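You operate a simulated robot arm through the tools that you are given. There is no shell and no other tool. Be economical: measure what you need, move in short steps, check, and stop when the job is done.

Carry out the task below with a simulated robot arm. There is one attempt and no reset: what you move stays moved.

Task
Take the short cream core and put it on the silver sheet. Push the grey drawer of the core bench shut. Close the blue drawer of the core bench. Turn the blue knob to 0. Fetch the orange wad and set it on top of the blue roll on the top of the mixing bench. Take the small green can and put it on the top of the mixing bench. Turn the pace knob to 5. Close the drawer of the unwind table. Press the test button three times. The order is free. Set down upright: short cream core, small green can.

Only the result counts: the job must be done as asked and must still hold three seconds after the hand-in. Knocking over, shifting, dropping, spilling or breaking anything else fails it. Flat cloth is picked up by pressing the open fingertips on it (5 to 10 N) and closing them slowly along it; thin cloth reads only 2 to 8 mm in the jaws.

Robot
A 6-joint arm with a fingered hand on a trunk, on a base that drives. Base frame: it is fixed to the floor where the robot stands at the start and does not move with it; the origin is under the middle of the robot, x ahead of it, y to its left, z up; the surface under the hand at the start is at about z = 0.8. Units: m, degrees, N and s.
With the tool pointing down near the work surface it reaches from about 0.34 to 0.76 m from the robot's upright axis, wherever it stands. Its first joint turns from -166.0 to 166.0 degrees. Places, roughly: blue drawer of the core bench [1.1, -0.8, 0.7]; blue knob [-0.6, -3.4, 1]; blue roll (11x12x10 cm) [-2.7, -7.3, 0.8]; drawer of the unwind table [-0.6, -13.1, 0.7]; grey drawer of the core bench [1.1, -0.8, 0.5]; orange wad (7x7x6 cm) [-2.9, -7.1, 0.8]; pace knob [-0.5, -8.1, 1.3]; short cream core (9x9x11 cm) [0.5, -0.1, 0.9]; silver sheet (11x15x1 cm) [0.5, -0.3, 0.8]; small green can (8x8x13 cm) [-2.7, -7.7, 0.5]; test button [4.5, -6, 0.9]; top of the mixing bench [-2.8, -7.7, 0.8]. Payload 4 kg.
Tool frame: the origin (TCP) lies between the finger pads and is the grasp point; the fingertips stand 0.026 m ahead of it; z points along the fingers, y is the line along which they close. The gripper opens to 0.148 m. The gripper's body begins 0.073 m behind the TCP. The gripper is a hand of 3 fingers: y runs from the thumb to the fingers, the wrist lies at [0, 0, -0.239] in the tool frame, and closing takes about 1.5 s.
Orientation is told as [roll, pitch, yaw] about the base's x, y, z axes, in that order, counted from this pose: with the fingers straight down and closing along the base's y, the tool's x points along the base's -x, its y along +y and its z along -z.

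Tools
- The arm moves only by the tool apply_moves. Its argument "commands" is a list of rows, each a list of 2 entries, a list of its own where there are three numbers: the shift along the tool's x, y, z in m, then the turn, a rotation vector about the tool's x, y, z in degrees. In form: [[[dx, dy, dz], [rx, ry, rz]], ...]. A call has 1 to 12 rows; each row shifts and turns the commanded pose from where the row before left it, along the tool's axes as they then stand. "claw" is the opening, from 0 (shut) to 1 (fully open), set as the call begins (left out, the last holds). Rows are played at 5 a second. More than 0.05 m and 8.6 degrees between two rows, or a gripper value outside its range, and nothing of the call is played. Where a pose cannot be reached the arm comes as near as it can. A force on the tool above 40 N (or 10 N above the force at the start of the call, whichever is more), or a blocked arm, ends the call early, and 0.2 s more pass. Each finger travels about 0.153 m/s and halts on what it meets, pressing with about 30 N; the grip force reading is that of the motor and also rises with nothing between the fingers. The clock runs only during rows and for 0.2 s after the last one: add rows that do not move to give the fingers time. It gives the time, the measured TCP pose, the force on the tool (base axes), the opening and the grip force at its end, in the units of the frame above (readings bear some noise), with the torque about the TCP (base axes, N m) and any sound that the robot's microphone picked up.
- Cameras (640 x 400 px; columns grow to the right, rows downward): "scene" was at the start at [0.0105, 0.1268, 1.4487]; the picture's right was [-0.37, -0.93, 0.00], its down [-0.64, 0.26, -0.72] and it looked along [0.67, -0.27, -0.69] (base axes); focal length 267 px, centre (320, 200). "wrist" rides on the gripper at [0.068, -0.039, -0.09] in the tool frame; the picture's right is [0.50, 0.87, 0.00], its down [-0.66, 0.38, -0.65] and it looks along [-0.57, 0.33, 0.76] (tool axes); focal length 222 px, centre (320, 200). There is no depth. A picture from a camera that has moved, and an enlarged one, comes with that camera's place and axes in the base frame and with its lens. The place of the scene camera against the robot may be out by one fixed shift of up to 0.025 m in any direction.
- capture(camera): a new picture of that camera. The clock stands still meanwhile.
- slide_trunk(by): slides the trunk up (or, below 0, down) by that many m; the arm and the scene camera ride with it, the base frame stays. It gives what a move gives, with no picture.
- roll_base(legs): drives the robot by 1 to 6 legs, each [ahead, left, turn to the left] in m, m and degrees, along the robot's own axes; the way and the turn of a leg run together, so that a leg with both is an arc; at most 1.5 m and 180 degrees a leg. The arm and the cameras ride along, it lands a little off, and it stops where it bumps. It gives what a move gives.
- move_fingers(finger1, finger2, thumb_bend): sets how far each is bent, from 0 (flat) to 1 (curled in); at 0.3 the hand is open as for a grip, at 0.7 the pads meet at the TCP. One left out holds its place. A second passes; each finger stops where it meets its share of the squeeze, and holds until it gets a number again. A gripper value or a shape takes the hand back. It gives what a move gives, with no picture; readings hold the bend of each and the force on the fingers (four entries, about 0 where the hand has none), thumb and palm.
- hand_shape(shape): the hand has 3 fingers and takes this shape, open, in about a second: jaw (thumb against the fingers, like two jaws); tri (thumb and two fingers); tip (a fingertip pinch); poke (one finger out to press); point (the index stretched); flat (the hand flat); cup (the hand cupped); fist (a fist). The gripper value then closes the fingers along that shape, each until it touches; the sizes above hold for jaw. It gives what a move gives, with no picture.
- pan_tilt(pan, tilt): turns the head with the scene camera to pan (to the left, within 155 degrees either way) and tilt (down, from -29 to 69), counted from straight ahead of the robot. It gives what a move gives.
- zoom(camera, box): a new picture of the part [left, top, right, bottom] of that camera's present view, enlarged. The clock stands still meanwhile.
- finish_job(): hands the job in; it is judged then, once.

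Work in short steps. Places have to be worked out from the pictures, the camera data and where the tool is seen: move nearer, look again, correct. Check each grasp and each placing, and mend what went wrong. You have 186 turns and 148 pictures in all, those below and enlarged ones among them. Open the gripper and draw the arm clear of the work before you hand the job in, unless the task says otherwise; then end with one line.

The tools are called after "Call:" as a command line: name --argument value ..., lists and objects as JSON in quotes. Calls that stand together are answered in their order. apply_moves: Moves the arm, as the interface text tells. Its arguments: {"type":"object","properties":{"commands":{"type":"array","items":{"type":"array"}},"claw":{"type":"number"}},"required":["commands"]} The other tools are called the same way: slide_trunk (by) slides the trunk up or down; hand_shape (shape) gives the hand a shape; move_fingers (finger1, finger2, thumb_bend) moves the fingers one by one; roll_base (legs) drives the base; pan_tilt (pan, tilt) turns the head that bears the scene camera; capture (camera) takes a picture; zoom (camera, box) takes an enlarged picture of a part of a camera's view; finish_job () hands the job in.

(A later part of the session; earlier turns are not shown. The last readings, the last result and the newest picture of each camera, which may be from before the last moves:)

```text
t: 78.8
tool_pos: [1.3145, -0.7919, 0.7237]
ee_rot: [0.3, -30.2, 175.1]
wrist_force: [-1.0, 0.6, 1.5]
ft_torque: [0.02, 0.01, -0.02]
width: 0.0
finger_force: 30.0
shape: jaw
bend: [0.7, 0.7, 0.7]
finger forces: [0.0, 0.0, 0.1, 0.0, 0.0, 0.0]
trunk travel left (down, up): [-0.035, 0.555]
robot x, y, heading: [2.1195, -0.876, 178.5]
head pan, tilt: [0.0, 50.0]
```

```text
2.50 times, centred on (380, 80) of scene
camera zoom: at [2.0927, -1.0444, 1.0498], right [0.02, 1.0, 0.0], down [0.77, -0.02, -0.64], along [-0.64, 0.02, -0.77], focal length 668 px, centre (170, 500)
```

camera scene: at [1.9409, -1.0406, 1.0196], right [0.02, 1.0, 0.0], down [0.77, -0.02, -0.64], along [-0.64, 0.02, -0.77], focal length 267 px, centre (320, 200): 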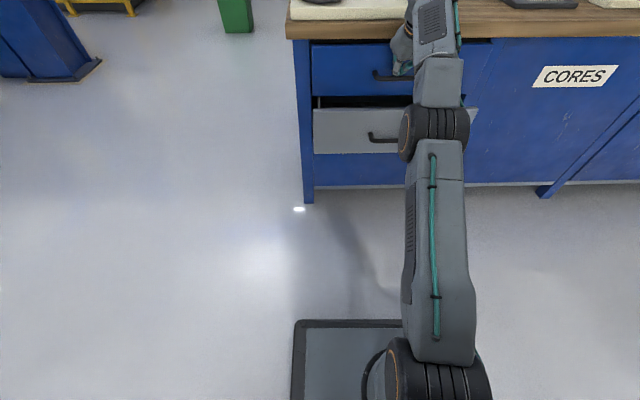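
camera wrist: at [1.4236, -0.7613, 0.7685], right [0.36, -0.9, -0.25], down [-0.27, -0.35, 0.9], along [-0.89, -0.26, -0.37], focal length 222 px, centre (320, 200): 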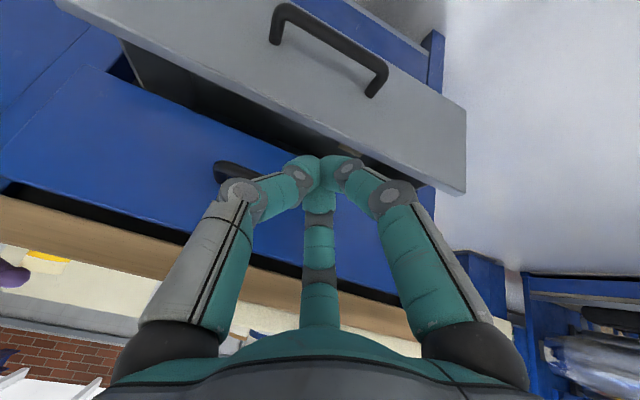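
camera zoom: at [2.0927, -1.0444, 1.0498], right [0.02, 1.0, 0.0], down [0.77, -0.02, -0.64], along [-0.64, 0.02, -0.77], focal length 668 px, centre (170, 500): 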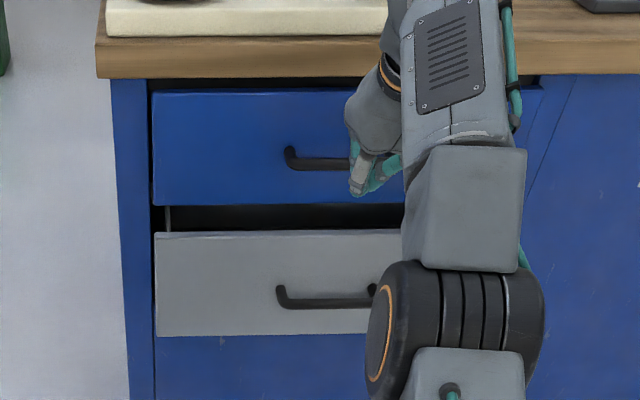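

The blue drawer is still slightly out. I'll reset the arm to a comfortable, less stretched posture at a smaller radius, backing the base off first for room.

Call:
slide_trunk --by 0.2

Call:
apply_moves --commands '[[[0.03, 0, -0.01], [0, 6, 0]], [[0.03, 0, -0.01], [0, 6, 0]], [[0.03, 0, -0.01], [0, 6, 0]], [[0.03, 0, -0.01], [0, 6, 0]], [[0.03, 0, 0], [0, 6, 0]], [[0.03, 0, 0], [0, 0, 0]], [[0.03, 0, 0], [0, 0, 0]], [[0, 0, 0], [0, 0, 0]]]'

Call:
capture --camera "scene"

```text
t: 80.9
tool_pos: [1.3162, -0.7911, 0.9225]
ee_rot: [0.3, -30.2, 175.0]
wrist_force: [1.3, 0.7, 0.2]
ft_torque: [0.01, -0.02, -0.02]
width: 0.0
finger_force: 30.5
shape: jaw
bend: [0.7, 0.7, 0.7]
finger forces: [0.1, 0.0, 0.0, 0.0, 0.1, 0.0]
trunk travel left (down, up): [-0.235, 0.355]
robot x, y, heading: [2.1157, -0.8804, 178.6]
head pan, tilt: [0.0, 50.0]
```

```text
t: 82.7
tool_pos: [1.5137, -0.7959, 0.9192]
ee_rot: [0.3, -0.4, 175.3]
wrist_force: [-0.8, 0.7, 0.7]
ft_torque: [0.02, 0.01, 0.03]
width: 0.0002
finger_force: 30.0
shape: jaw
bend: [0.7, 0.7, 0.7]
finger forces: [0.1, 0.1, 0.0, 0.0, 0.0, 0.1]
out of reach, approached as far as the arm can: row 2, 3, 5
trunk travel left (down, up): [-0.235, 0.355]
robot x, y, heading: [2.1201, -0.8806, 178.5]
head pan, tilt: [0.0, 50.0]
```

```text
121 pictures are left
camera scene: at [2.0931, -1.0445, 1.2498], right [0.02, 1.0, 0.0], down [0.77, -0.02, -0.64], along [-0.64, 0.02, -0.77], focal length 267 px, centre (320, 200)
```

scene: 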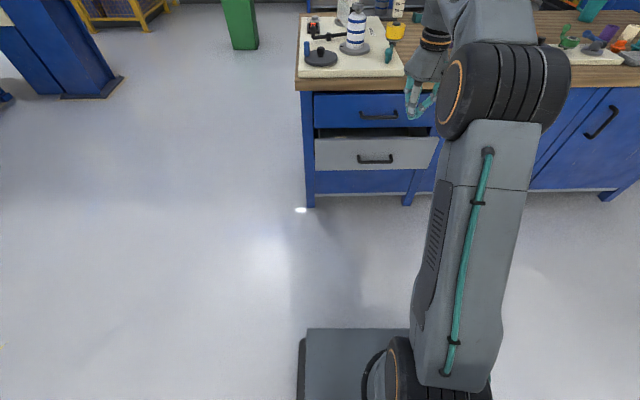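

Now the posture is good, with the tool down at radius 0.6. I'll try a 20° tilt and a small descent.

Call:
apply_moves --commands '[[[0, 0, 0], [0, -5, 0]], [[0, 0, 0], [0, -5, 0]], [[0, 0, 0], [0, -5, 0]], [[0, 0, 0], [0, -5, 0]], [[0, 0, 0], [0, 0, 0]]]'

Call:
slide_trunk --by -0.23

```text
t: 83.9
tool_pos: [1.5123, -0.7955, 0.92]
ee_rot: [0.3, -20.4, 175.2]
wrist_force: [0.0, -0.7, -0.2]
ft_torque: [-0.03, -0.02, 0.01]
width: 0.0
finger_force: 29.5
shape: jaw
bend: [0.7, 0.7, 0.7]
finger forces: [0.0, 0.0, 0.0, 0.0, 0.0, 0.0]
trunk travel left (down, up): [-0.235, 0.355]
robot x, y, heading: [2.1174, -0.8835, 178.9]
head pan, tilt: [0.0, 50.0]
```

```text
t: 86.3
tool_pos: [1.5122, -0.7956, 0.6874]
ee_rot: [0.3, -20.2, 175.1]
wrist_force: [0.1, 0.1, 0.7]
ft_torque: [-0.01, 0.0, -0.03]
width: 0.0
finger_force: 29.9
shape: jaw
bend: [0.7, 0.7, 0.7]
finger forces: [0.1, 0.0, 0.1, 0.1, 0.0, 0.1]
trunk travel left (down, up): [-0.005, 0.585]
robot x, y, heading: [2.121, -0.8813, 178.4]
head pan, tilt: [0.0, 50.0]
```

Call:
apply_moves --commands '[[[0.006, 0, 0.017], [0, 0, 0]], [[0, 0, 0], [0, 0, 0]]]'

Call:
roll_base --legs '[[0.22, 0, 0]]'

Call:
capture --camera "wrist"

```text
t: 87.0
tool_pos: [1.5139, -0.7945, 0.6686]
ee_rot: [0.3, -20.3, 175.2]
wrist_force: [-0.9, -0.2, 0.0]
ft_torque: [0.0, 0.01, -0.03]
width: 0.0
finger_force: 30.2
shape: jaw
bend: [0.7, 0.7, 0.7]
finger forces: [0.0, 0.0, 0.0, 0.0, 0.0, 0.1]
trunk travel left (down, up): [-0.005, 0.585]
robot x, y, heading: [2.1221, -0.8785, 178.6]
head pan, tilt: [0.0, 50.0]
```

```text
t: 88.6
tool_pos: [1.2945, -0.7876, 0.6696]
ee_rot: [0.2, -20.2, 175.1]
wrist_force: [0.2, 0.3, 0.5]
ft_torque: [-0.01, 0.0, -0.01]
width: 0.0
finger_force: 29.8
shape: jaw
bend: [0.7, 0.7, 0.7]
finger forces: [0.0, 0.0, 0.0, 0.1, 0.1, 0.0]
trunk travel left (down, up): [-0.005, 0.585]
robot x, y, heading: [1.897, -0.8717, 178.5]
head pan, tilt: [0.0, 50.0]
```

```text
120 pictures are left
camera wrist: at [1.3921, -0.7567, 0.7328], right [0.39, -0.9, -0.17], down [-0.42, -0.34, 0.84], along [-0.82, -0.26, -0.51], focal length 222 px, centre (320, 200)
```

wrist: 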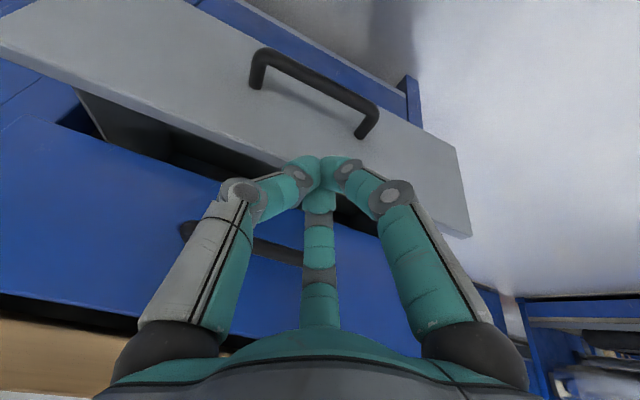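

Call:
apply_moves --commands '[[[-0.019, 0, 0.007], [0, 0, 0]], [[-0.019, 0, 0.007], [0, 0, 0]], [[-0.019, 0, 0.007], [0, 0, 0]], [[-0.019, 0, 0.007], [0, 0, 0]], [[-0.019, 0, 0.007], [0, 0, 0]], [[-0.019, 0, 0.007], [0, 0, 0]], [[-0.019, 0, 0.007], [0, 0, 0]], [[0, 0, 0], [0, 0, 0]]]'

Call:
capture --camera "wrist"

```text
t: 90.4
tool_pos: [1.1552, -0.7771, 0.668]
ee_rot: [0.4, -20.0, 175.1]
wrist_force: [32.4, -2.9, -9.6]
ft_torque: [-0.07, -0.2, 0.0]
width: 0.0001
finger_force: 30.1
shape: jaw
bend: [0.7, 0.7, 0.75]
finger forces: [0.0, 0.0, 0.0, 0.0, 37.0, 0.0]
trunk travel left (down, up): [-0.005, 0.585]
robot x, y, heading: [1.9022, -0.8747, 178.5]
head pan, tilt: [0.0, 50.0]
```

```text
119 pictures are left
camera wrist: at [1.2524, -0.7456, 0.7327], right [0.39, -0.9, -0.17], down [-0.42, -0.34, 0.84], along [-0.82, -0.26, -0.52], focal length 222 px, centre (320, 200)
```

wrist: 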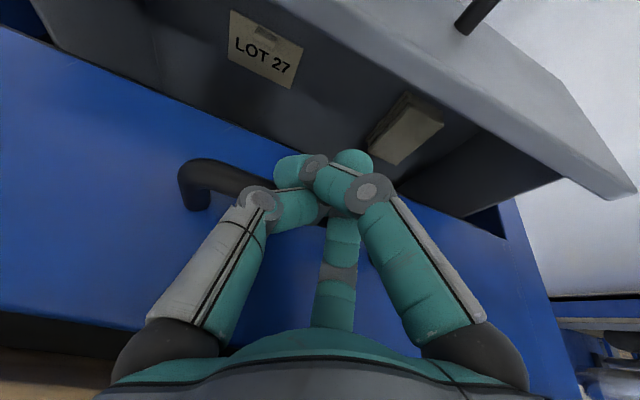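

There's 32 N of resistance. I'll push another step to see whether the drawer still moves.

Call:
apply_moves --commands '[[[-0.009, 0, 0.003], [0, 0, 0]], [[-0.009, 0, 0.003], [0, 0, 0]], [[0, 0, 0], [0, 0, 0]]]'

```text
t: 90.7
tool_pos: [1.1548, -0.7769, 0.6686]
ee_rot: [0.6, -19.4, 174.8]
wrist_force: [20.7, -0.9, -1.6]
ft_torque: [-0.04, -0.07, -0.02]
width: 0.0
finger_force: 30.1
shape: jaw
bend: [0.7, 0.7, 0.75]
finger forces: [0.1, 0.0, 0.1, 0.0, 0.0, 0.0]
trunk travel left (down, up): [-0.005, 0.585]
robot x, y, heading: [1.8988, -0.8703, 178.6]
head pan, tilt: [0.0, 50.0]
stopped in row 1: the force on the tool passed its limit at 60 N (the readings are from after the stop); the commanded pose is now the measured one
```

It's blocked, likely fully closed. I'll retract and look.

Call:
apply_moves --commands '[[[0.038, 0, -0.014], [0, 0, 0]], [[0.038, 0, -0.014], [0, 0, 0]], [[0.038, 0, -0.014], [0, 0, 0]], [[0.038, 0, -0.014], [0, 0, 0]], [[0.038, 0, -0.014], [0, 0, 0]], [[0, 0, 0], [0, 0, 0]]]'

Call:
zoom --camera "scene" --box '[260, 0, 500, 160]'

Call:
capture --camera "wrist"

```text
t: 92.1
tool_pos: [1.3551, -0.7921, 0.6702]
ee_rot: [0.5, -19.7, 174.9]
wrist_force: [-0.7, 1.2, 0.5]
ft_torque: [0.02, -0.03, 0.02]
width: 0.0
finger_force: 30.0
shape: jaw
bend: [0.7, 0.7, 0.75]
finger forces: [0.0, 0.0, 0.0, 0.0, 0.0, 0.0]
trunk travel left (down, up): [-0.005, 0.585]
robot x, y, heading: [1.8985, -0.876, 178.5]
head pan, tilt: [0.0, 50.0]
```

```text
2.50 times, centred on (380, 80) of scene
camera zoom: at [1.8725, -1.0388, 1.0198], right [0.03, 1.0, 0.0], down [0.77, -0.02, -0.64], along [-0.64, 0.02, -0.77], focal length 668 px, centre (170, 500)
```

zoom: 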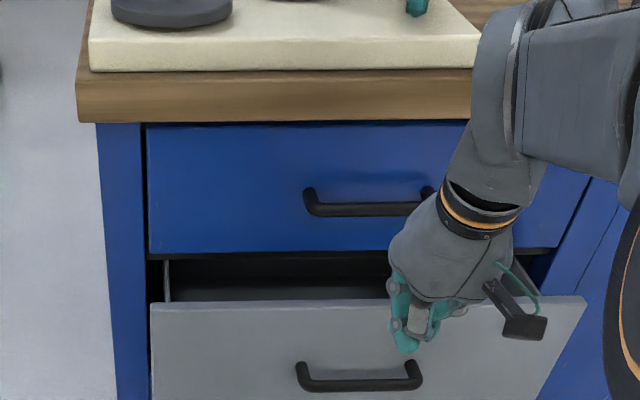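

```text
117 pictures are left
camera wrist: at [1.4528, -0.7626, 0.7337], right [0.39, -0.9, -0.16], down [-0.43, -0.34, 0.84], along [-0.81, -0.26, -0.52], focal length 222 px, centre (320, 200)
```

wrist: 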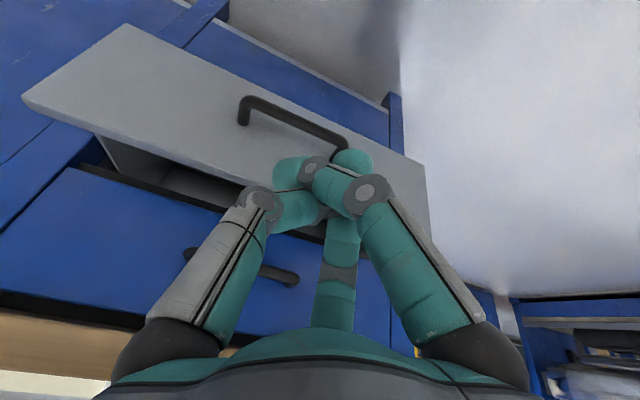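

The blue drawer is flush now. Next I'll descend in front of the grey handle (z≈0.5).

Call:
apply_moves --commands '[[[0.026, 0, 0.03], [0, 0, 0]], [[0.014, 0, 0.038], [0, 0, 0]], [[0.014, 0, 0.038], [0, 0, 0]], [[0.014, 0, 0.038], [0, 0, 0]], [[0.01, 0, 0.03], [0, 0, 0]], [[0, 0, 0], [0, 0, 0]]]' --claw 0

Call:
capture --camera "wrist"

```text
t: 93.5
tool_pos: [1.3715, -0.7966, 0.4804]
ee_rot: [0.5, -19.7, 174.9]
wrist_force: [-0.4, -0.3, -0.3]
ft_torque: [-0.01, 0.02, 0.01]
width: 0.0001
finger_force: 30.0
shape: jaw
bend: [0.7, 0.7, 0.75]
finger forces: [0.0, 0.1, 0.0, 0.0, 0.0, 0.1]
trunk travel left (down, up): [-0.005, 0.585]
robot x, y, heading: [1.899, -0.8752, 178.4]
head pan, tilt: [0.0, 50.0]
```

```text
116 pictures are left
camera wrist: at [1.4681, -0.7663, 0.5432], right [0.39, -0.9, -0.16], down [-0.43, -0.34, 0.84], along [-0.81, -0.26, -0.52], focal length 222 px, centre (320, 200)
```

wrist: 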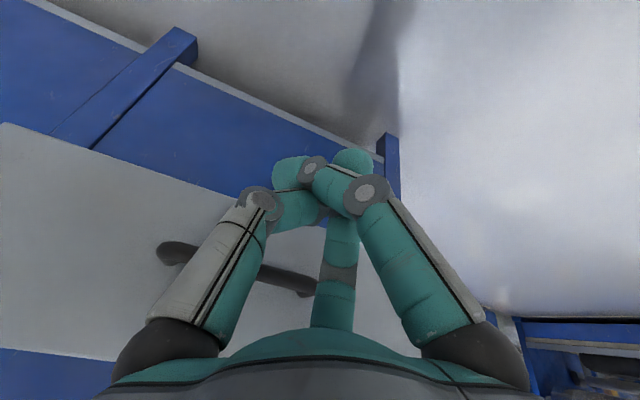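

Call:
apply_moves --commands '[[[-0.027, 0, 0.005], [0, 0, 0]], [[-0.027, 0, 0.005], [0, 0, 0]], [[-0.027, 0, 0.005], [0, 0, 0]], [[-0.019, 0, 0.007], [0, 0, 0]], [[-0.019, 0, 0.007], [0, 0, 0]], [[-0.019, 0, 0.007], [0, 0, 0]], [[-0.019, 0, 0.007], [0, 0, 0]], [[-0.019, 0, 0.007], [0, 0, 0]], [[-0.019, 0, 0.007], [0, 0, 0]], [[-0.015, 0, 0.006], [0, 0, 0]], [[0, 0, 0], [0, 0, 0]]]'

Call:
capture --camera "wrist"

```text
t: 95.9
tool_pos: [1.1525, -0.777, 0.4928]
ee_rot: [0.5, -19.6, 174.9]
wrist_force: [11.5, -2.1, 0.4]
ft_torque: [0.0, 0.08, 0.05]
width: 0.0001
finger_force: 30.2
shape: jaw
bend: [0.7, 0.7, 0.75]
finger forces: [0.0, 0.0, 0.0, 0.0, 0.0, 0.0]
trunk travel left (down, up): [-0.005, 0.585]
robot x, y, heading: [1.9008, -0.8749, 178.6]
head pan, tilt: [0.0, 50.0]
```

```text
115 pictures are left
camera wrist: at [1.25, -0.7458, 0.5553], right [0.39, -0.9, -0.16], down [-0.43, -0.34, 0.84], along [-0.81, -0.26, -0.52], focal length 222 px, centre (320, 200)
```

wrist: 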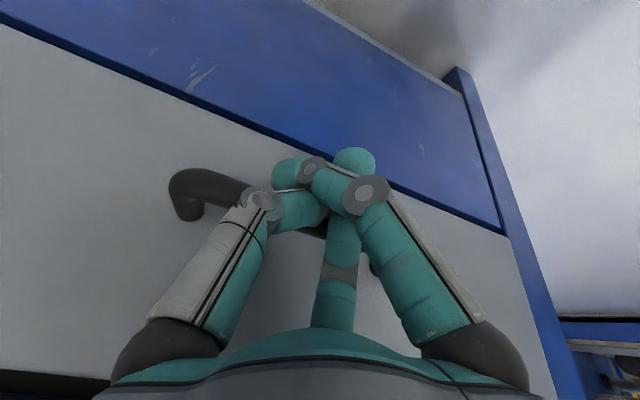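

Nearly there, so I'll press further until it blocks.

Call:
apply_moves --commands '[[[-0.009, 0, 0.003], [0, 0, 0]], [[-0.009, 0, 0.003], [0, 0, 0]], [[-0.009, 0, 0.003], [0, 0, 0]], [[0, 0, 0], [0, 0, 0]]]'

Call:
apply_moves --commands '[[[0.038, 0, -0.014], [0, 0, 0]], [[0.038, 0, -0.014], [0, 0, 0]], [[0.038, 0, -0.014], [0, 0, 0]], [[0.038, 0, -0.014], [0, 0, 0]], [[0.038, 0, -0.014], [0, 0, 0]], [[0, 0, 0], [0, 0, 0]]]'

Call:
capture --camera "wrist"

Call:
zoom --camera "scene" --box '[260, 0, 500, 160]'

```text
t: 96.3
tool_pos: [1.1502, -0.7753, 0.4905]
ee_rot: [0.7, -18.9, 174.5]
wrist_force: [20.8, -0.4, 6.6]
ft_torque: [0.0, 0.22, 0.07]
width: 0.0
finger_force: 29.7
shape: jaw
bend: [0.7, 0.7, 0.75]
finger forces: [0.0, 0.0, 0.0, 0.0, 33.4, 0.0]
trunk travel left (down, up): [-0.005, 0.585]
robot x, y, heading: [1.9, -0.8741, 178.2]
head pan, tilt: [0.0, 50.0]
stopped in row 1: the force on the tool passed its limit at 60 N (the readings are from after the stop); the commanded pose is now the measured one
```

```text
t: 97.7
tool_pos: [1.3528, -0.792, 0.4941]
ee_rot: [0.6, -19.0, 174.6]
wrist_force: [-0.6, -0.8, 0.6]
ft_torque: [0.01, 0.01, 0.02]
width: 0.0
finger_force: 30.0
shape: jaw
bend: [0.7, 0.7, 0.75]
finger forces: [0.0, 0.0, 0.0, 0.0, 0.0, 0.0]
trunk travel left (down, up): [-0.005, 0.585]
robot x, y, heading: [1.9032, -0.8754, 178.1]
head pan, tilt: [0.0, 50.0]
```

```text
114 pictures are left
camera wrist: at [1.4495, -0.7622, 0.5582], right [0.39, -0.91, -0.15], down [-0.44, -0.33, 0.84], along [-0.81, -0.26, -0.53], focal length 222 px, centre (320, 200)
```

wrist: 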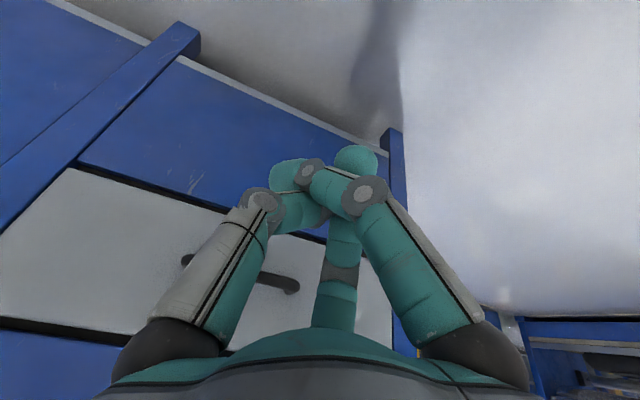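

```text
2.50 times, centred on (380, 80) of scene
camera zoom: at [1.8729, -1.0388, 1.0198], right [0.03, 1.0, 0.0], down [0.77, -0.02, -0.64], along [-0.64, 0.02, -0.77], focal length 668 px, centre (170, 500)
```

zoom: 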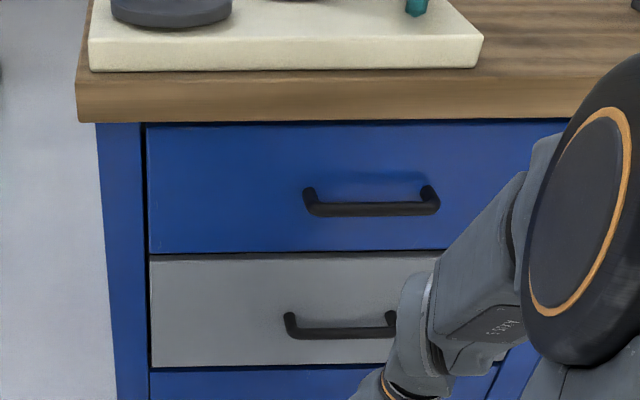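

Both drawers are shut. I'll retract to a compact tool-down pose, raise the trunk and drive toward the blue knob at [-0.6, -3.4, 1].

Call:
apply_moves --commands '[[[0.02, 0, -0.02], [0, 5, 0]], [[0.02, 0, -0.02], [0, 5, 0]], [[0.02, 0, -0.02], [0, 5, 0]], [[0, 0, -0.02], [0, 4, 0]], [[0, 0, -0.02], [0, 0, 0]], [[0, 0, 0], [0, 0, 0]]]'

Call:
slide_trunk --by 0.4

Call:
roll_base --legs '[[0, 0.85, 2], [1.3, 0, 0], [1.2, 0, 0], [0, 0, 90]]'

Call:
pan_tilt --pan 0 --tilt 20

Call:
capture --camera "scene"

```text
t: 99.1
tool_pos: [1.4244, -0.8003, 0.5779]
ee_rot: [0.6, 0.0, 174.8]
wrist_force: [-1.0, 1.3, -0.1]
ft_torque: [0.02, -0.01, 0.04]
width: 0.0
finger_force: 29.8
shape: jaw
bend: [0.7, 0.7, 0.75]
finger forces: [0.0, 0.1, 0.0, 0.1, 0.1, 0.0]
trunk travel left (down, up): [-0.005, 0.585]
robot x, y, heading: [1.9041, -0.8735, 178.5]
head pan, tilt: [0.0, 50.0]
```

```text
t: 102.9
tool_pos: [1.4249, -0.7997, 0.9773]
ee_rot: [0.7, 0.0, 174.8]
wrist_force: [0.7, 0.3, -0.3]
ft_torque: [0.01, 0.0, 0.03]
width: 0.0
finger_force: 29.6
shape: jaw
bend: [0.7, 0.7, 0.75]
finger forces: [0.1, 0.1, 0.0, 0.0, 0.0, 0.0]
trunk travel left (down, up): [-0.405, 0.185]
robot x, y, heading: [1.9011, -0.875, 178.3]
head pan, tilt: [0.0, 50.0]
```

```text
t: 123.3
tool_pos: [-0.6608, -2.2261, 0.9773]
ee_rot: [0.6, -0.1, -90.1]
wrist_force: [0.0, 0.4, 0.8]
ft_torque: [0.0, 0.01, 0.02]
width: 0.0
finger_force: 29.9
shape: jaw
bend: [0.7, 0.7, 0.75]
finger forces: [0.0, 0.1, 0.0, 0.0, 0.1, 0.1]
trunk travel left (down, up): [-0.405, 0.185]
robot x, y, heading: [-0.6296, -1.7481, -86.5]
head pan, tilt: [0.0, 50.0]
```

```text
t: 124.2
tool_pos: [-0.6611, -2.227, 0.9768]
ee_rot: [0.6, -0.1, -90.1]
wrist_force: [-0.5, -1.0, -1.2]
ft_torque: [-0.05, 0.0, 0.01]
width: 0.0
finger_force: 29.7
shape: jaw
bend: [0.7, 0.7, 0.75]
finger forces: [0.0, 0.0, 0.1, 0.1, 0.0, 0.1]
trunk travel left (down, up): [-0.405, 0.185]
robot x, y, heading: [-0.63, -1.7462, -86.3]
head pan, tilt: [0.0, 20.0]
```

```text
112 pictures are left
camera scene: at [-0.4717, -1.7737, 1.4653], right [-1.0, -0.06, 0.0], down [-0.02, 0.34, -0.94], along [0.06, -0.94, -0.34], focal length 267 px, centre (320, 200)
```

scene: 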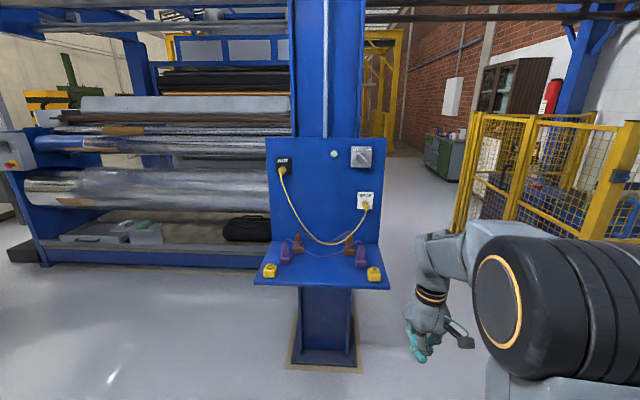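

Call:
zoom --camera "scene" --box '[250, 130, 400, 300]'

```text
2.35 times, centred on (325, 215) of scene
camera zoom: at [-0.4717, -1.7737, 1.4653], right [-1.0, -0.06, 0.0], down [-0.02, 0.34, -0.94], along [0.06, -0.94, -0.34], focal length 629 px, centre (308, 165)
```

zoom: 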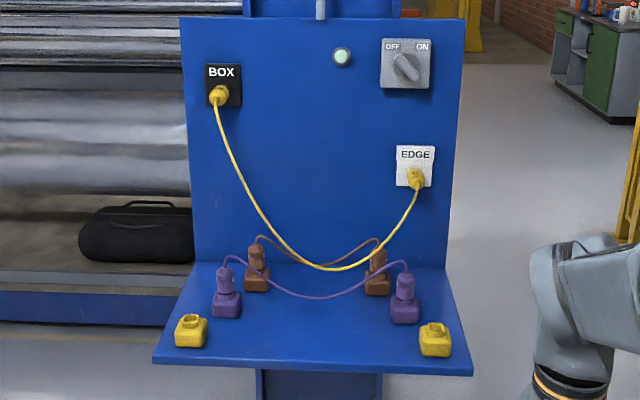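

No blue knob is on this front face; it must be on the side or behind, toward y=-3.4. I'll strafe right into the aisle and look.

Call:
roll_base --legs '[[0, -0.8, -3.5], [0.9, 0, 0]]'

Call:
pan_tilt --pan 50 --tilt 20

Call:
capture --camera "scene"

```text
t: 127.0
tool_pos: [-1.0635, -2.2447, 0.9775]
ee_rot: [0.6, 0.0, -90.4]
wrist_force: [0.6, 0.0, 0.5]
ft_torque: [-0.03, 0.01, -0.02]
width: 0.0
finger_force: 29.9
shape: jaw
bend: [0.7, 0.7, 0.75]
finger forces: [0.1, 0.1, 0.0, 0.1, 0.1, 0.0]
trunk travel left (down, up): [-0.405, 0.185]
robot x, y, heading: [-1.0266, -1.7623, -86.8]
head pan, tilt: [0.0, 20.0]
stopped in leg 1: the robot was blocked; the commanded pose is now the measured one
```

```text
t: 128.2
tool_pos: [-1.0632, -2.2443, 0.9783]
ee_rot: [0.5, 0.0, -90.5]
wrist_force: [-0.5, -0.7, -0.2]
ft_torque: [0.0, -0.02, 0.01]
width: 0.0
finger_force: 30.4
shape: jaw
bend: [0.7, 0.7, 0.75]
finger forces: [0.0, 0.1, 0.0, 0.0, 0.1, 0.1]
trunk travel left (down, up): [-0.405, 0.185]
robot x, y, heading: [-1.025, -1.7636, -86.9]
head pan, tilt: [50.0, 20.0]
```

```text
110 pictures are left
camera scene: at [-0.8028, -1.7557, 1.4654], right [-0.6, -0.8, 0.0], down [-0.27, 0.21, -0.94], along [0.75, -0.56, -0.34], focal length 267 px, centre (320, 200)
```

scene: 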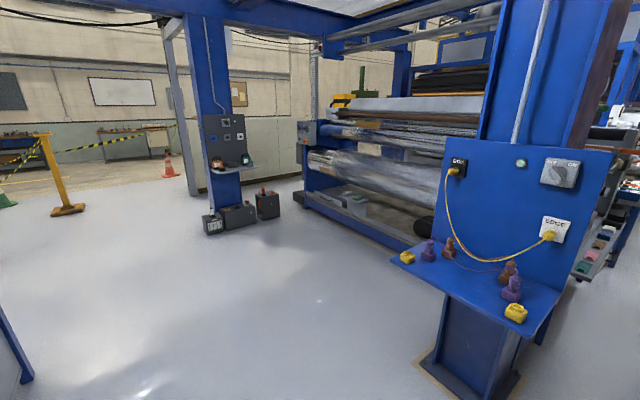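

I bumped something on the right, maybe the bin. I'll look there.

Call:
pan_tilt --pan -85 --tilt 45

Call:
capture --camera "scene"

```text
t: 130.3
tool_pos: [-1.0636, -2.2458, 0.9782]
ee_rot: [0.6, -0.1, -90.4]
wrist_force: [0.3, -0.9, 0.3]
ft_torque: [0.02, 0.0, 0.03]
width: 0.0
finger_force: 30.3
shape: jaw
bend: [0.7, 0.7, 0.75]
finger forces: [0.1, 0.0, 0.1, 0.0, 0.1, 0.0]
trunk travel left (down, up): [-0.405, 0.185]
robot x, y, heading: [-1.0288, -1.7626, -87.1]
head pan, tilt: [-85.0, 45.0]
```

```text
109 pictures are left
camera scene: at [-0.9578, -1.7113, 1.4268], right [-0.14, 0.99, 0.0], down [0.7, 0.1, -0.71], along [-0.7, -0.1, -0.71], focal length 267 px, centre (320, 200)
```

scene: 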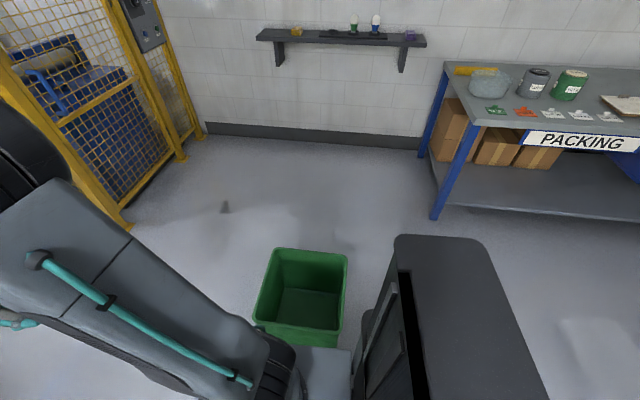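

The bin seems to be still in place at about [-1.45, -1.87]. I'll go forward past it before moving into the aisle (centre x≈-1.35).

Call:
roll_base --legs '[[0.03, 0.06, 0], [0.6, 0, 0], [0, -0.35, -3]]'

Call:
pan_tilt --pan 35 --tilt 20

Call:
capture --camera "scene"

```text
t: 136.2
tool_pos: [-1.3405, -2.8719, 0.976]
ee_rot: [0.6, 0.0, -93.1]
wrist_force: [0.7, -0.1, -0.6]
ft_torque: [-0.02, -0.01, -0.02]
width: 0.0003
finger_force: 30.4
shape: jaw
bend: [0.7, 0.7, 0.75]
finger forces: [0.0, 0.0, 0.0, 0.0, 0.0, 0.0]
trunk travel left (down, up): [-0.405, 0.185]
robot x, y, heading: [-1.2852, -2.3933, -89.4]
head pan, tilt: [-85.0, 45.0]
```

```text
t: 138.2
tool_pos: [-1.3426, -2.872, 0.9766]
ee_rot: [0.6, 0.0, -93.1]
wrist_force: [-0.7, 0.2, 0.5]
ft_torque: [-0.04, 0.02, 0.04]
width: 0.0
finger_force: 29.9
shape: jaw
bend: [0.7, 0.7, 0.75]
finger forces: [0.1, 0.0, 0.0, 0.0, 0.1, 0.0]
trunk travel left (down, up): [-0.405, 0.185]
robot x, y, heading: [-1.2839, -2.3917, -89.6]
head pan, tilt: [35.0, 20.0]
```

```text
108 pictures are left
camera scene: at [-1.0761, -2.4131, 1.4654], right [-0.82, -0.58, 0.0], down [-0.2, 0.28, -0.94], along [0.54, -0.77, -0.34], focal length 267 px, centre (320, 200)
```

scene: 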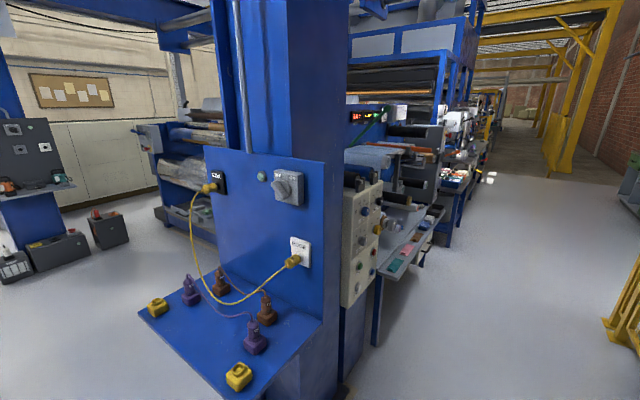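

A cream side panel with knobs faces the aisle. I'll drive alongside and turn to face it.

Call:
roll_base --legs '[[0.5, -0.06, 0], [0.45, 0, 0], [0, 0, 89]]'

Call:
pan_tilt --pan 0 --tilt 25

Call:
capture --camera "scene"

```text
t: 147.3
tool_pos: [-0.866, -3.4058, 0.9776]
ee_rot: [0.6, 0.0, -3.7]
wrist_force: [-0.5, 0.7, 0.3]
ft_torque: [-0.01, -0.02, -0.02]
width: 0.0001
finger_force: 29.9
shape: jaw
bend: [0.7, 0.7, 0.75]
finger forces: [0.0, 0.0, 0.1, 0.1, 0.0, 0.0]
trunk travel left (down, up): [-0.405, 0.185]
robot x, y, heading: [-1.3439, -3.3449, -0.5]
head pan, tilt: [35.0, 20.0]
```

```text
t: 148.3
tool_pos: [-0.8662, -3.4068, 0.9782]
ee_rot: [0.6, 0.0, -3.8]
wrist_force: [0.0, 0.0, 0.6]
ft_torque: [-0.02, 0.0, 0.01]
width: 0.0001
finger_force: 29.8
shape: jaw
bend: [0.7, 0.7, 0.75]
finger forces: [0.1, 0.0, 0.0, 0.1, 0.0, 0.0]
trunk travel left (down, up): [-0.405, 0.185]
robot x, y, heading: [-1.3411, -3.3462, -0.2]
head pan, tilt: [0.0, 25.0]
```

```text
107 pictures are left
camera scene: at [-1.3165, -3.1865, 1.4574], right [0.0, -1.0, 0.0], down [-0.42, 0.0, -0.91], along [0.91, 0.0, -0.42], focal length 267 px, centre (320, 200)
```

scene: 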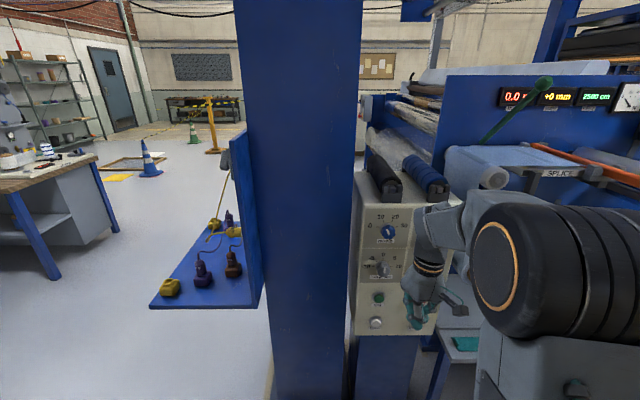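

Call:
zoom --camera "scene" --box '[345, 190, 445, 340]'

Call:
capture --camera "wrist"

```text
2.67 times, centred on (395, 265) of scene
camera zoom: at [-1.3165, -3.1865, 1.4574], right [0.0, -1.0, 0.0], down [-0.42, 0.0, -0.91], along [0.91, 0.0, -0.42], focal length 713 px, centre (120, 27)
```

zoom: 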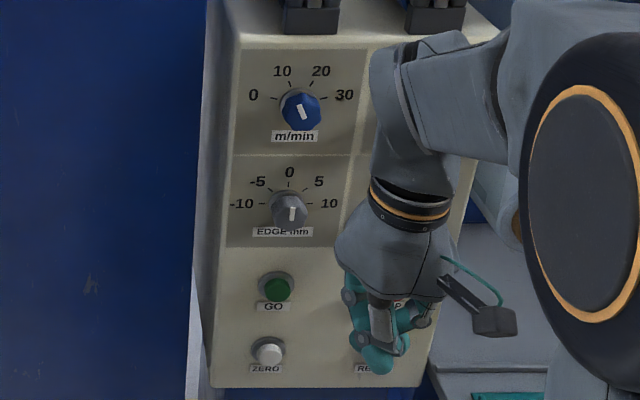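

```text
105 pictures are left
camera wrist: at [-0.935, -3.4418, 1.0688], right [-0.44, 0.9, 0.01], down [0.68, 0.33, 0.66], along [0.59, 0.3, -0.75], focal length 222 px, centre (320, 200)
```

wrist: 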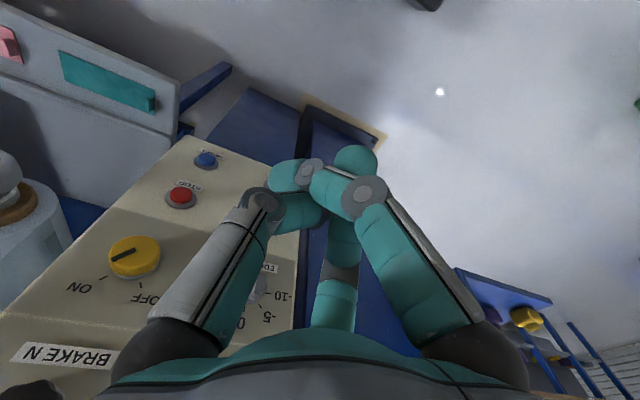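

The blue m/min knob is at about [-0.6, -3.40, 1.02] on a vertical panel facing -x. I'll back off a little, then swing the arm up to a horizontal pose by raising and extending while tilting.

Call:
roll_base --legs '[[-0.17, 0, 0]]'

Call:
apply_moves --commands '[[[-0.03, 0, -0.035], [0, -8, 0]], [[-0.0346, 0, -0.0305], [0, -8, 0]], [[-0.0385, 0, -0.0254], [0, -8, 0]], [[-0.0416, 0, -0.0198], [0, -8, 0]], [[-0.044, 0, -0.0138], [0, -8, 0]], [[-0.0455, 0, -0.0075], [0, -8, 0]], [[-0.046, 0, -0.001], [0, -8, 0]], [[-0.0458, 0, 0.005], [0, -8, 0]], [[-0.0447, 0, 0.0117], [0, -8, 0]], [[-0.0426, 0, 0.0177], [0, -8, 0]], [[-0.0397, 0, 0.0234], [0, -8, 0]], [[0, 0, 0], [0, 0, 0]]]'

Call:
capture --camera "scene"

```text
t: 149.7
tool_pos: [-1.0363, -3.4056, 0.9775]
ee_rot: [0.7, 0.0, -3.6]
wrist_force: [-0.4, -0.5, 0.9]
ft_torque: [0.01, 0.04, 0.04]
width: 0.0001
finger_force: 30.3
shape: jaw
bend: [0.7, 0.7, 0.75]
finger forces: [0.0, 0.0, 0.1, 0.0, 0.0, 0.0]
trunk travel left (down, up): [-0.405, 0.185]
robot x, y, heading: [-1.5112, -3.3438, -0.0]
head pan, tilt: [0.0, 25.0]
```

```text
t: 152.3
tool_pos: [-0.7064, -3.4275, 1.3649]
ee_rot: [17.7, -88.0, -21.3]
wrist_force: [0.2, 0.1, 0.7]
ft_torque: [0.02, 0.0, 0.01]
width: 0.0
finger_force: 30.2
shape: jaw
bend: [0.7, 0.7, 0.75]
finger forces: [0.0, 0.1, 0.1, 0.0, 0.0, 0.0]
trunk travel left (down, up): [-0.405, 0.185]
robot x, y, heading: [-1.5136, -3.3451, -0.1]
head pan, tilt: [0.0, 25.0]
```

```text
104 pictures are left
camera scene: at [-1.4863, -3.1862, 1.4573], right [0.0, -1.0, 0.0], down [-0.42, 0.0, -0.91], along [0.91, 0.0, -0.42], focal length 267 px, centre (320, 200)
```

scene: 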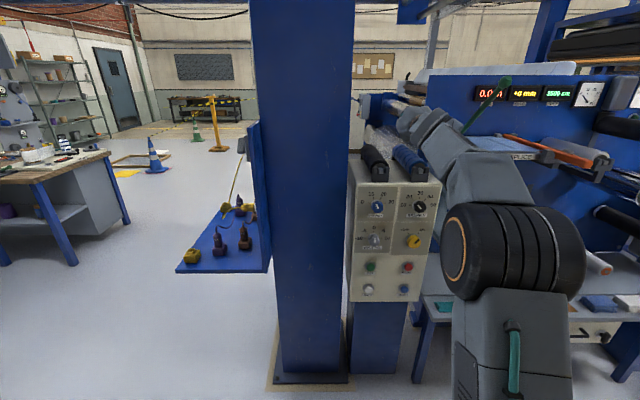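

The horizontal pose is reached. I'll zoom on the panel to read the knob.

Call:
zoom --camera "scene" --box '[345, 175, 445, 305]'

Call:
zoom --camera "scene" --box '[355, 185, 400, 225]'

```text
3.08 times, centred on (395, 240) of scene
camera zoom: at [-1.4863, -3.1862, 1.4573], right [0.0, -1.0, 0.0], down [-0.42, 0.0, -0.91], along [0.91, 0.0, -0.42], focal length 822 px, centre (89, 77)
```

zoom: 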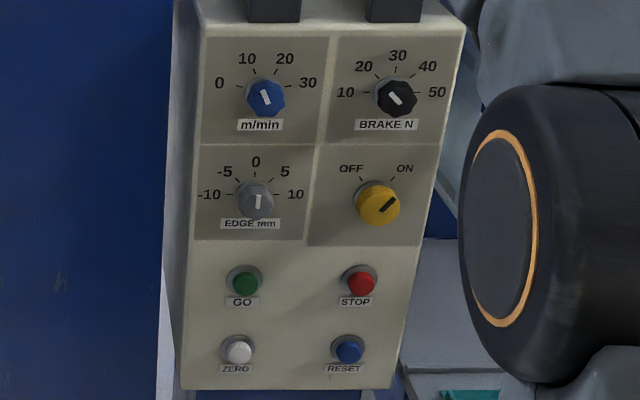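

```text
10.00 times, centred on (378, 205) of scene
camera zoom: at [-1.4863, -3.1862, 1.4573], right [0.0, -1.0, 0.0], down [-0.42, 0.0, -0.91], along [0.91, 0.0, -0.42], focal length 2673 px, centre (-255, 150)
```

zoom: 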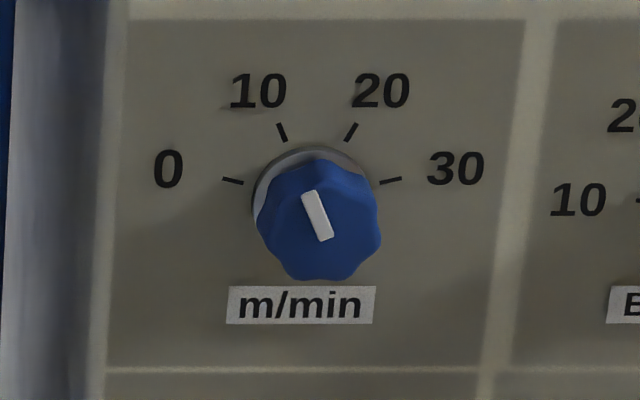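

The knob points near 11 and 0 lies about 60° counter-clockwise. Triangulating puts the knob front at about [-0.62, -3.39, 1.03]. I'll back off 5 cm, square up the yaw, part-open the hand and lower the trunk.

Call:
apply_moves --commands '[[[0, 0, -0.03], [-3.6, 0, 0]], [[0, 0.018, -0.03], [0, 0, 0]], [[0, 0.018, 0], [0, 0, 0]], [[0, 0, 0], [0, 0, 0]]]' --claw 0.5

Call:
slide_trunk --by -0.335

Call:
capture --camera "wrist"

Call:
capture --camera "scene"

```text
t: 153.3
tool_pos: [-0.7668, -3.3897, 1.3652]
ee_rot: [20.2, -87.8, -20.1]
wrist_force: [0.2, 0.4, -0.2]
ft_torque: [-0.02, 0.01, -0.05]
width: 0.0739
finger_force: 0.1
shape: jaw
bend: [0.36, 0.36, 0.7]
finger forces: [0.0, 0.0, 0.0, 0.1, 0.0, 0.0]
trunk travel left (down, up): [-0.405, 0.185]
robot x, y, heading: [-1.5151, -3.3442, -0.1]
head pan, tilt: [0.0, 25.0]
```

```text
t: 156.6
tool_pos: [-0.7661, -3.3896, 1.0308]
ee_rot: [20.4, -87.8, -20.4]
wrist_force: [-0.3, 0.8, 1.2]
ft_torque: [-0.01, 0.0, -0.01]
width: 0.0736
finger_force: 0.0
shape: jaw
bend: [0.36, 0.36, 0.7]
finger forces: [0.0, 0.0, 0.0, 0.1, 0.0, 0.0]
trunk travel left (down, up): [-0.07, 0.52]
robot x, y, heading: [-1.5117, -3.3411, 0.1]
head pan, tilt: [0.0, 25.0]
```

```text
101 pictures are left
camera wrist: at [-0.8578, -3.4288, 0.9674], right [-0.02, 0.87, -0.49], down [-0.63, 0.37, 0.68], along [0.78, 0.32, 0.54], focal length 222 px, centre (320, 200)
```

wrist: 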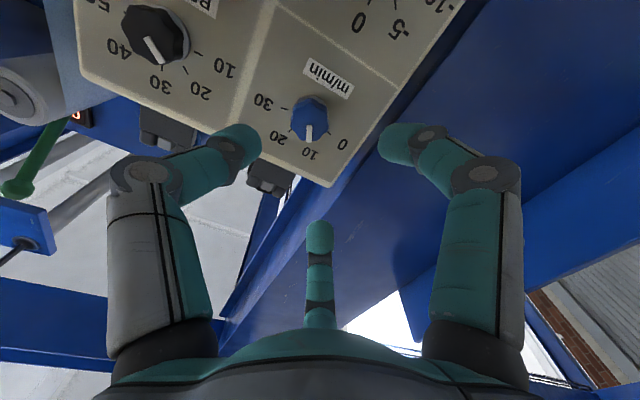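

```text
100 pictures are left
camera scene: at [-1.4866, -3.1862, 1.1224], right [0.0, -1.0, 0.0], down [-0.42, 0.0, -0.91], along [0.91, 0.0, -0.42], focal length 267 px, centre (320, 200)
```

scene: 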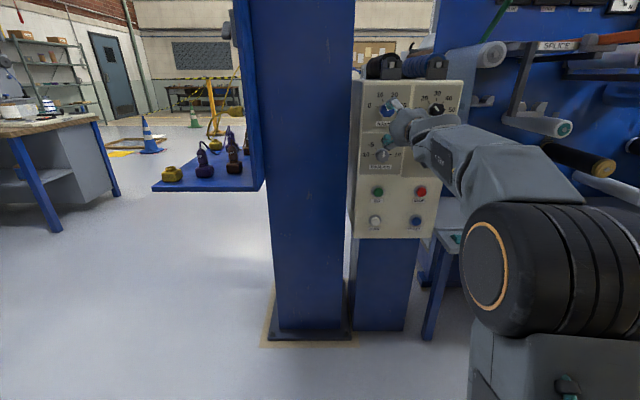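

The two views agree: knob at [-0.62, -3.395, 1.032]. I'll pre-roll +30° and advance 10 cm.

Call:
apply_moves --commands '[[[0, -0.004, 0], [0, 0, 7.5]], [[0, 0, 0], [0, 0, 7.5]], [[0, 0, 0], [0, 0, 7.5]], [[0, 0, 0], [0, 0, 7.5]], [[0, 0, 0.03], [0, 0, 0]], [[0, 0, 0.03], [0, 0, 0]], [[0, 0, 0.03], [0, 0, 0]], [[0, 0, 0.01], [0, 0, 0]], [[0, 0, 0], [0, 0, 0]]]'

Call:
capture --camera "wrist"

```text
t: 158.6
tool_pos: [-0.667, -3.3942, 1.0279]
ee_rot: [86.0, -59.2, -86.6]
wrist_force: [-0.3, 0.1, 0.3]
ft_torque: [-0.01, 0.01, 0.03]
width: 0.074
finger_force: 0.1
shape: jaw
bend: [0.36, 0.36, 0.7]
finger forces: [0.0, 0.0, 0.1, 0.0, 0.1, 0.1]
trunk travel left (down, up): [-0.07, 0.52]
robot x, y, heading: [-1.5146, -3.3437, -0.3]
head pan, tilt: [0.0, 25.0]
```

```text
99 pictures are left
camera wrist: at [-0.7584, -3.3938, 0.9539], right [0.0, 1.0, 0.01], down [-0.63, -0.01, 0.78], along [0.78, -0.01, 0.63], focal length 222 px, centre (320, 200)
```

wrist: 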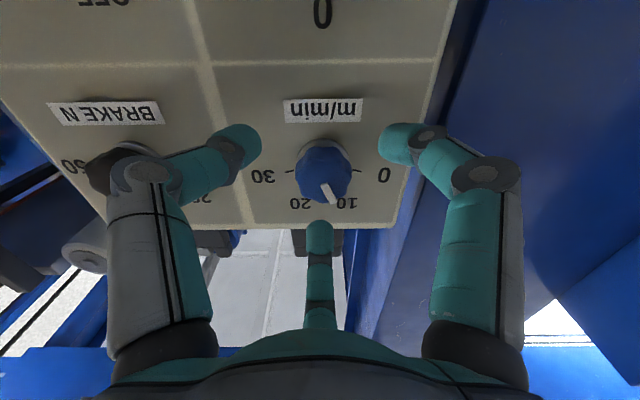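

The fingers straddle the knob. I'll nudge up 9 mm, advance 2.5 cm and look again.

Call:
apply_moves --commands '[[[-0.0078, 0.0045, 0], [0, 0, 0]], [[0, 0, 0.01], [0, 0, 0]], [[0, 0, 0.01], [0, 0, 0]], [[0, 0, 0.005], [0, 0, 0]], [[0, 0, 0], [0, 0, 0]]]'

Call:
capture --camera "wrist"

```text
t: 159.8
tool_pos: [-0.6405, -3.3928, 1.036]
ee_rot: [86.1, -59.2, -86.5]
wrist_force: [0.1, 0.0, 0.0]
ft_torque: [0.01, -0.01, -0.02]
width: 0.0736
finger_force: 0.1
shape: jaw
bend: [0.36, 0.36, 0.7]
finger forces: [0.1, 0.1, 0.0, 0.0, 0.0, 0.0]
trunk travel left (down, up): [-0.07, 0.52]
robot x, y, heading: [-1.5121, -3.3421, -0.1]
head pan, tilt: [0.0, 25.0]
```

```text
98 pictures are left
camera wrist: at [-0.7334, -3.3938, 0.9626], right [0.0, 1.0, 0.01], down [-0.63, -0.01, 0.78], along [0.78, -0.01, 0.63], focal length 222 px, centre (320, 200)
```

wrist: 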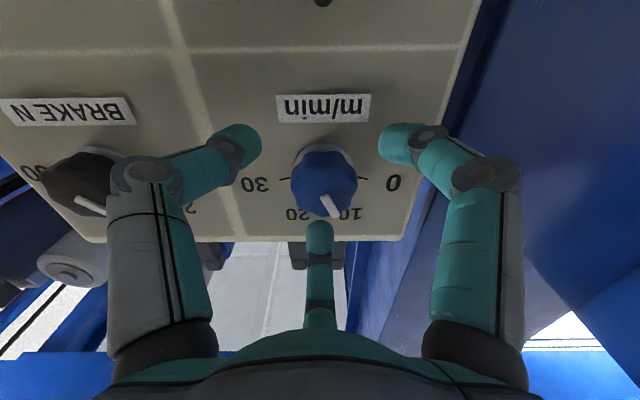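

The knob is centred between the digits, so I'll close.

Call:
apply_moves --commands '[[[0, 0, 0], [0, 0, 0]], [[0, 0, 0], [0, 0, 0]], [[0, 0, 0], [0, 0, 0]], [[0, 0, 0], [0, 0, 0]], [[0, 0, 0], [0, 0, 0]]]' --claw 0

Call:
capture --camera "wrist"

```text
t: 161.0
tool_pos: [-0.6412, -3.3956, 1.0354]
ee_rot: [85.9, -59.1, -86.5]
wrist_force: [3.5, -1.0, -2.0]
ft_torque: [0.01, 0.0, 0.0]
width: 0.03
finger_force: 30.4
shape: jaw
bend: [0.75, 0.77, 0.7]
finger forces: [22.2, 27.4, 0.0, 0.1, 27.0, 0.0]
trunk travel left (down, up): [-0.07, 0.52]
robot x, y, heading: [-1.5137, -3.3416, 0.0]
head pan, tilt: [0.0, 25.0]
```

```text
97 pictures are left
camera wrist: at [-0.7329, -3.3939, 0.9621], right [0.0, 1.0, 0.01], down [-0.63, -0.01, 0.78], along [0.78, -0.01, 0.63], focal length 222 px, centre (320, 200)
```

wrist: 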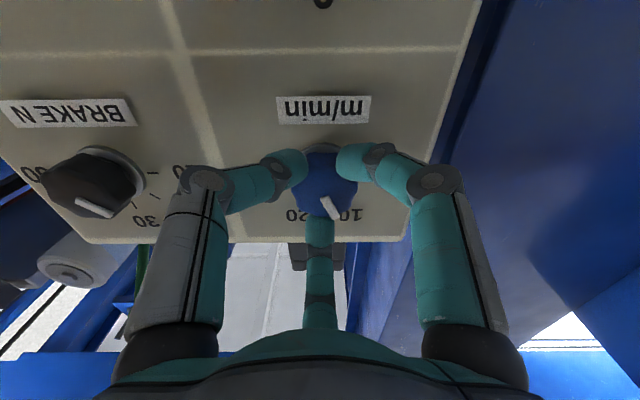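

The grip is good. I'll turn counter-clockwise by 50° (negative about tool z) and check.

Call:
apply_moves --commands '[[[0, 0, 0], [0, 0, -5]], [[0, 0, 0], [0, 0, -5]], [[0, 0, 0], [0, 0, -5]], [[0, 0, 0], [0, 0, -5]], [[0, 0, 0], [0, 0, -5]], [[0, 0, 0], [0, 0, -5]], [[0, 0, 0], [0, 0, -5]], [[0, 0, 0], [0, 0, -5]], [[0, 0, 0], [0, 0, -5]], [[0, 0, 0], [0, 0, -5]], [[0, 0, 0], [0, 0, 0]]]'

Call:
capture --camera "wrist"

Call:
zoom --camera "scene" --box '[355, 85, 415, 135]'

```text
t: 163.4
tool_pos: [-0.6407, -3.3972, 1.035]
ee_rot: [-84.0, -70.7, 84.3]
wrist_force: [7.0, -22.0, 7.7]
ft_torque: [0.26, -0.17, -0.74]
width: 0.03
finger_force: 29.7
shape: jaw
bend: [0.75, 0.77, 0.7]
finger forces: [19.0, 27.8, 0.0, 0.0, 40.0, 0.0]
trunk travel left (down, up): [-0.07, 0.52]
robot x, y, heading: [-1.5118, -3.3453, -0.0]
head pan, tilt: [0.0, 25.0]
```

```text
96 pictures are left
camera wrist: at [-0.7322, -3.4569, 0.9892], right [-0.03, 0.65, -0.76], down [-0.64, 0.57, 0.52], along [0.77, 0.49, 0.4], focal length 222 px, centre (320, 200)
```

wrist: 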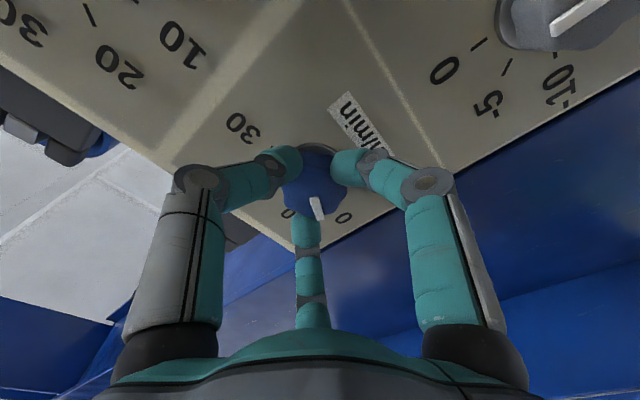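

```text
8.00 times, centred on (385, 110) of scene
camera zoom: at [-1.4865, -3.1883, 1.1227], right [0.0, -1.0, 0.0], down [-0.42, 0.0, -0.91], along [0.91, 0.0, -0.42], focal length 2138 px, centre (-200, 920)
```

zoom: 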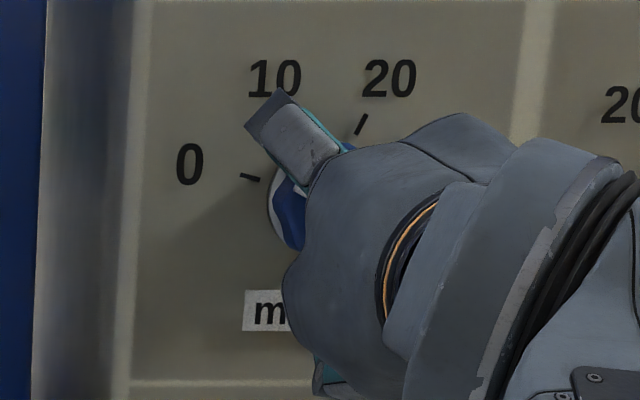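

Call:
zoom --camera "wrist" --box '[260, 140, 380, 240]'

```text
4.00 times, centred on (320, 190) of wrist
camera zoom: at [-0.7322, -3.4569, 0.9892], right [-0.03, 0.65, -0.76], down [-0.64, 0.57, 0.52], along [0.77, 0.49, 0.4], focal length 888 px, centre (320, 240)
```

zoom: 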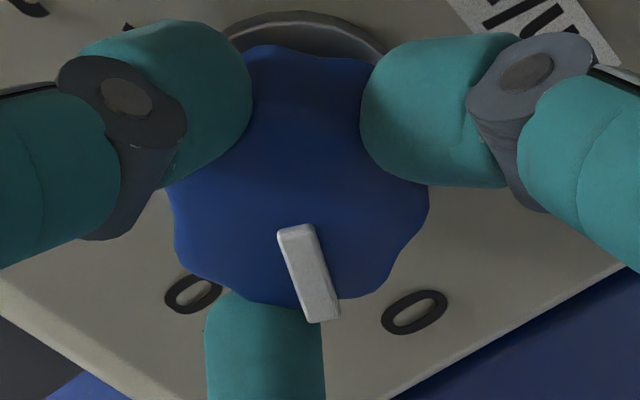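

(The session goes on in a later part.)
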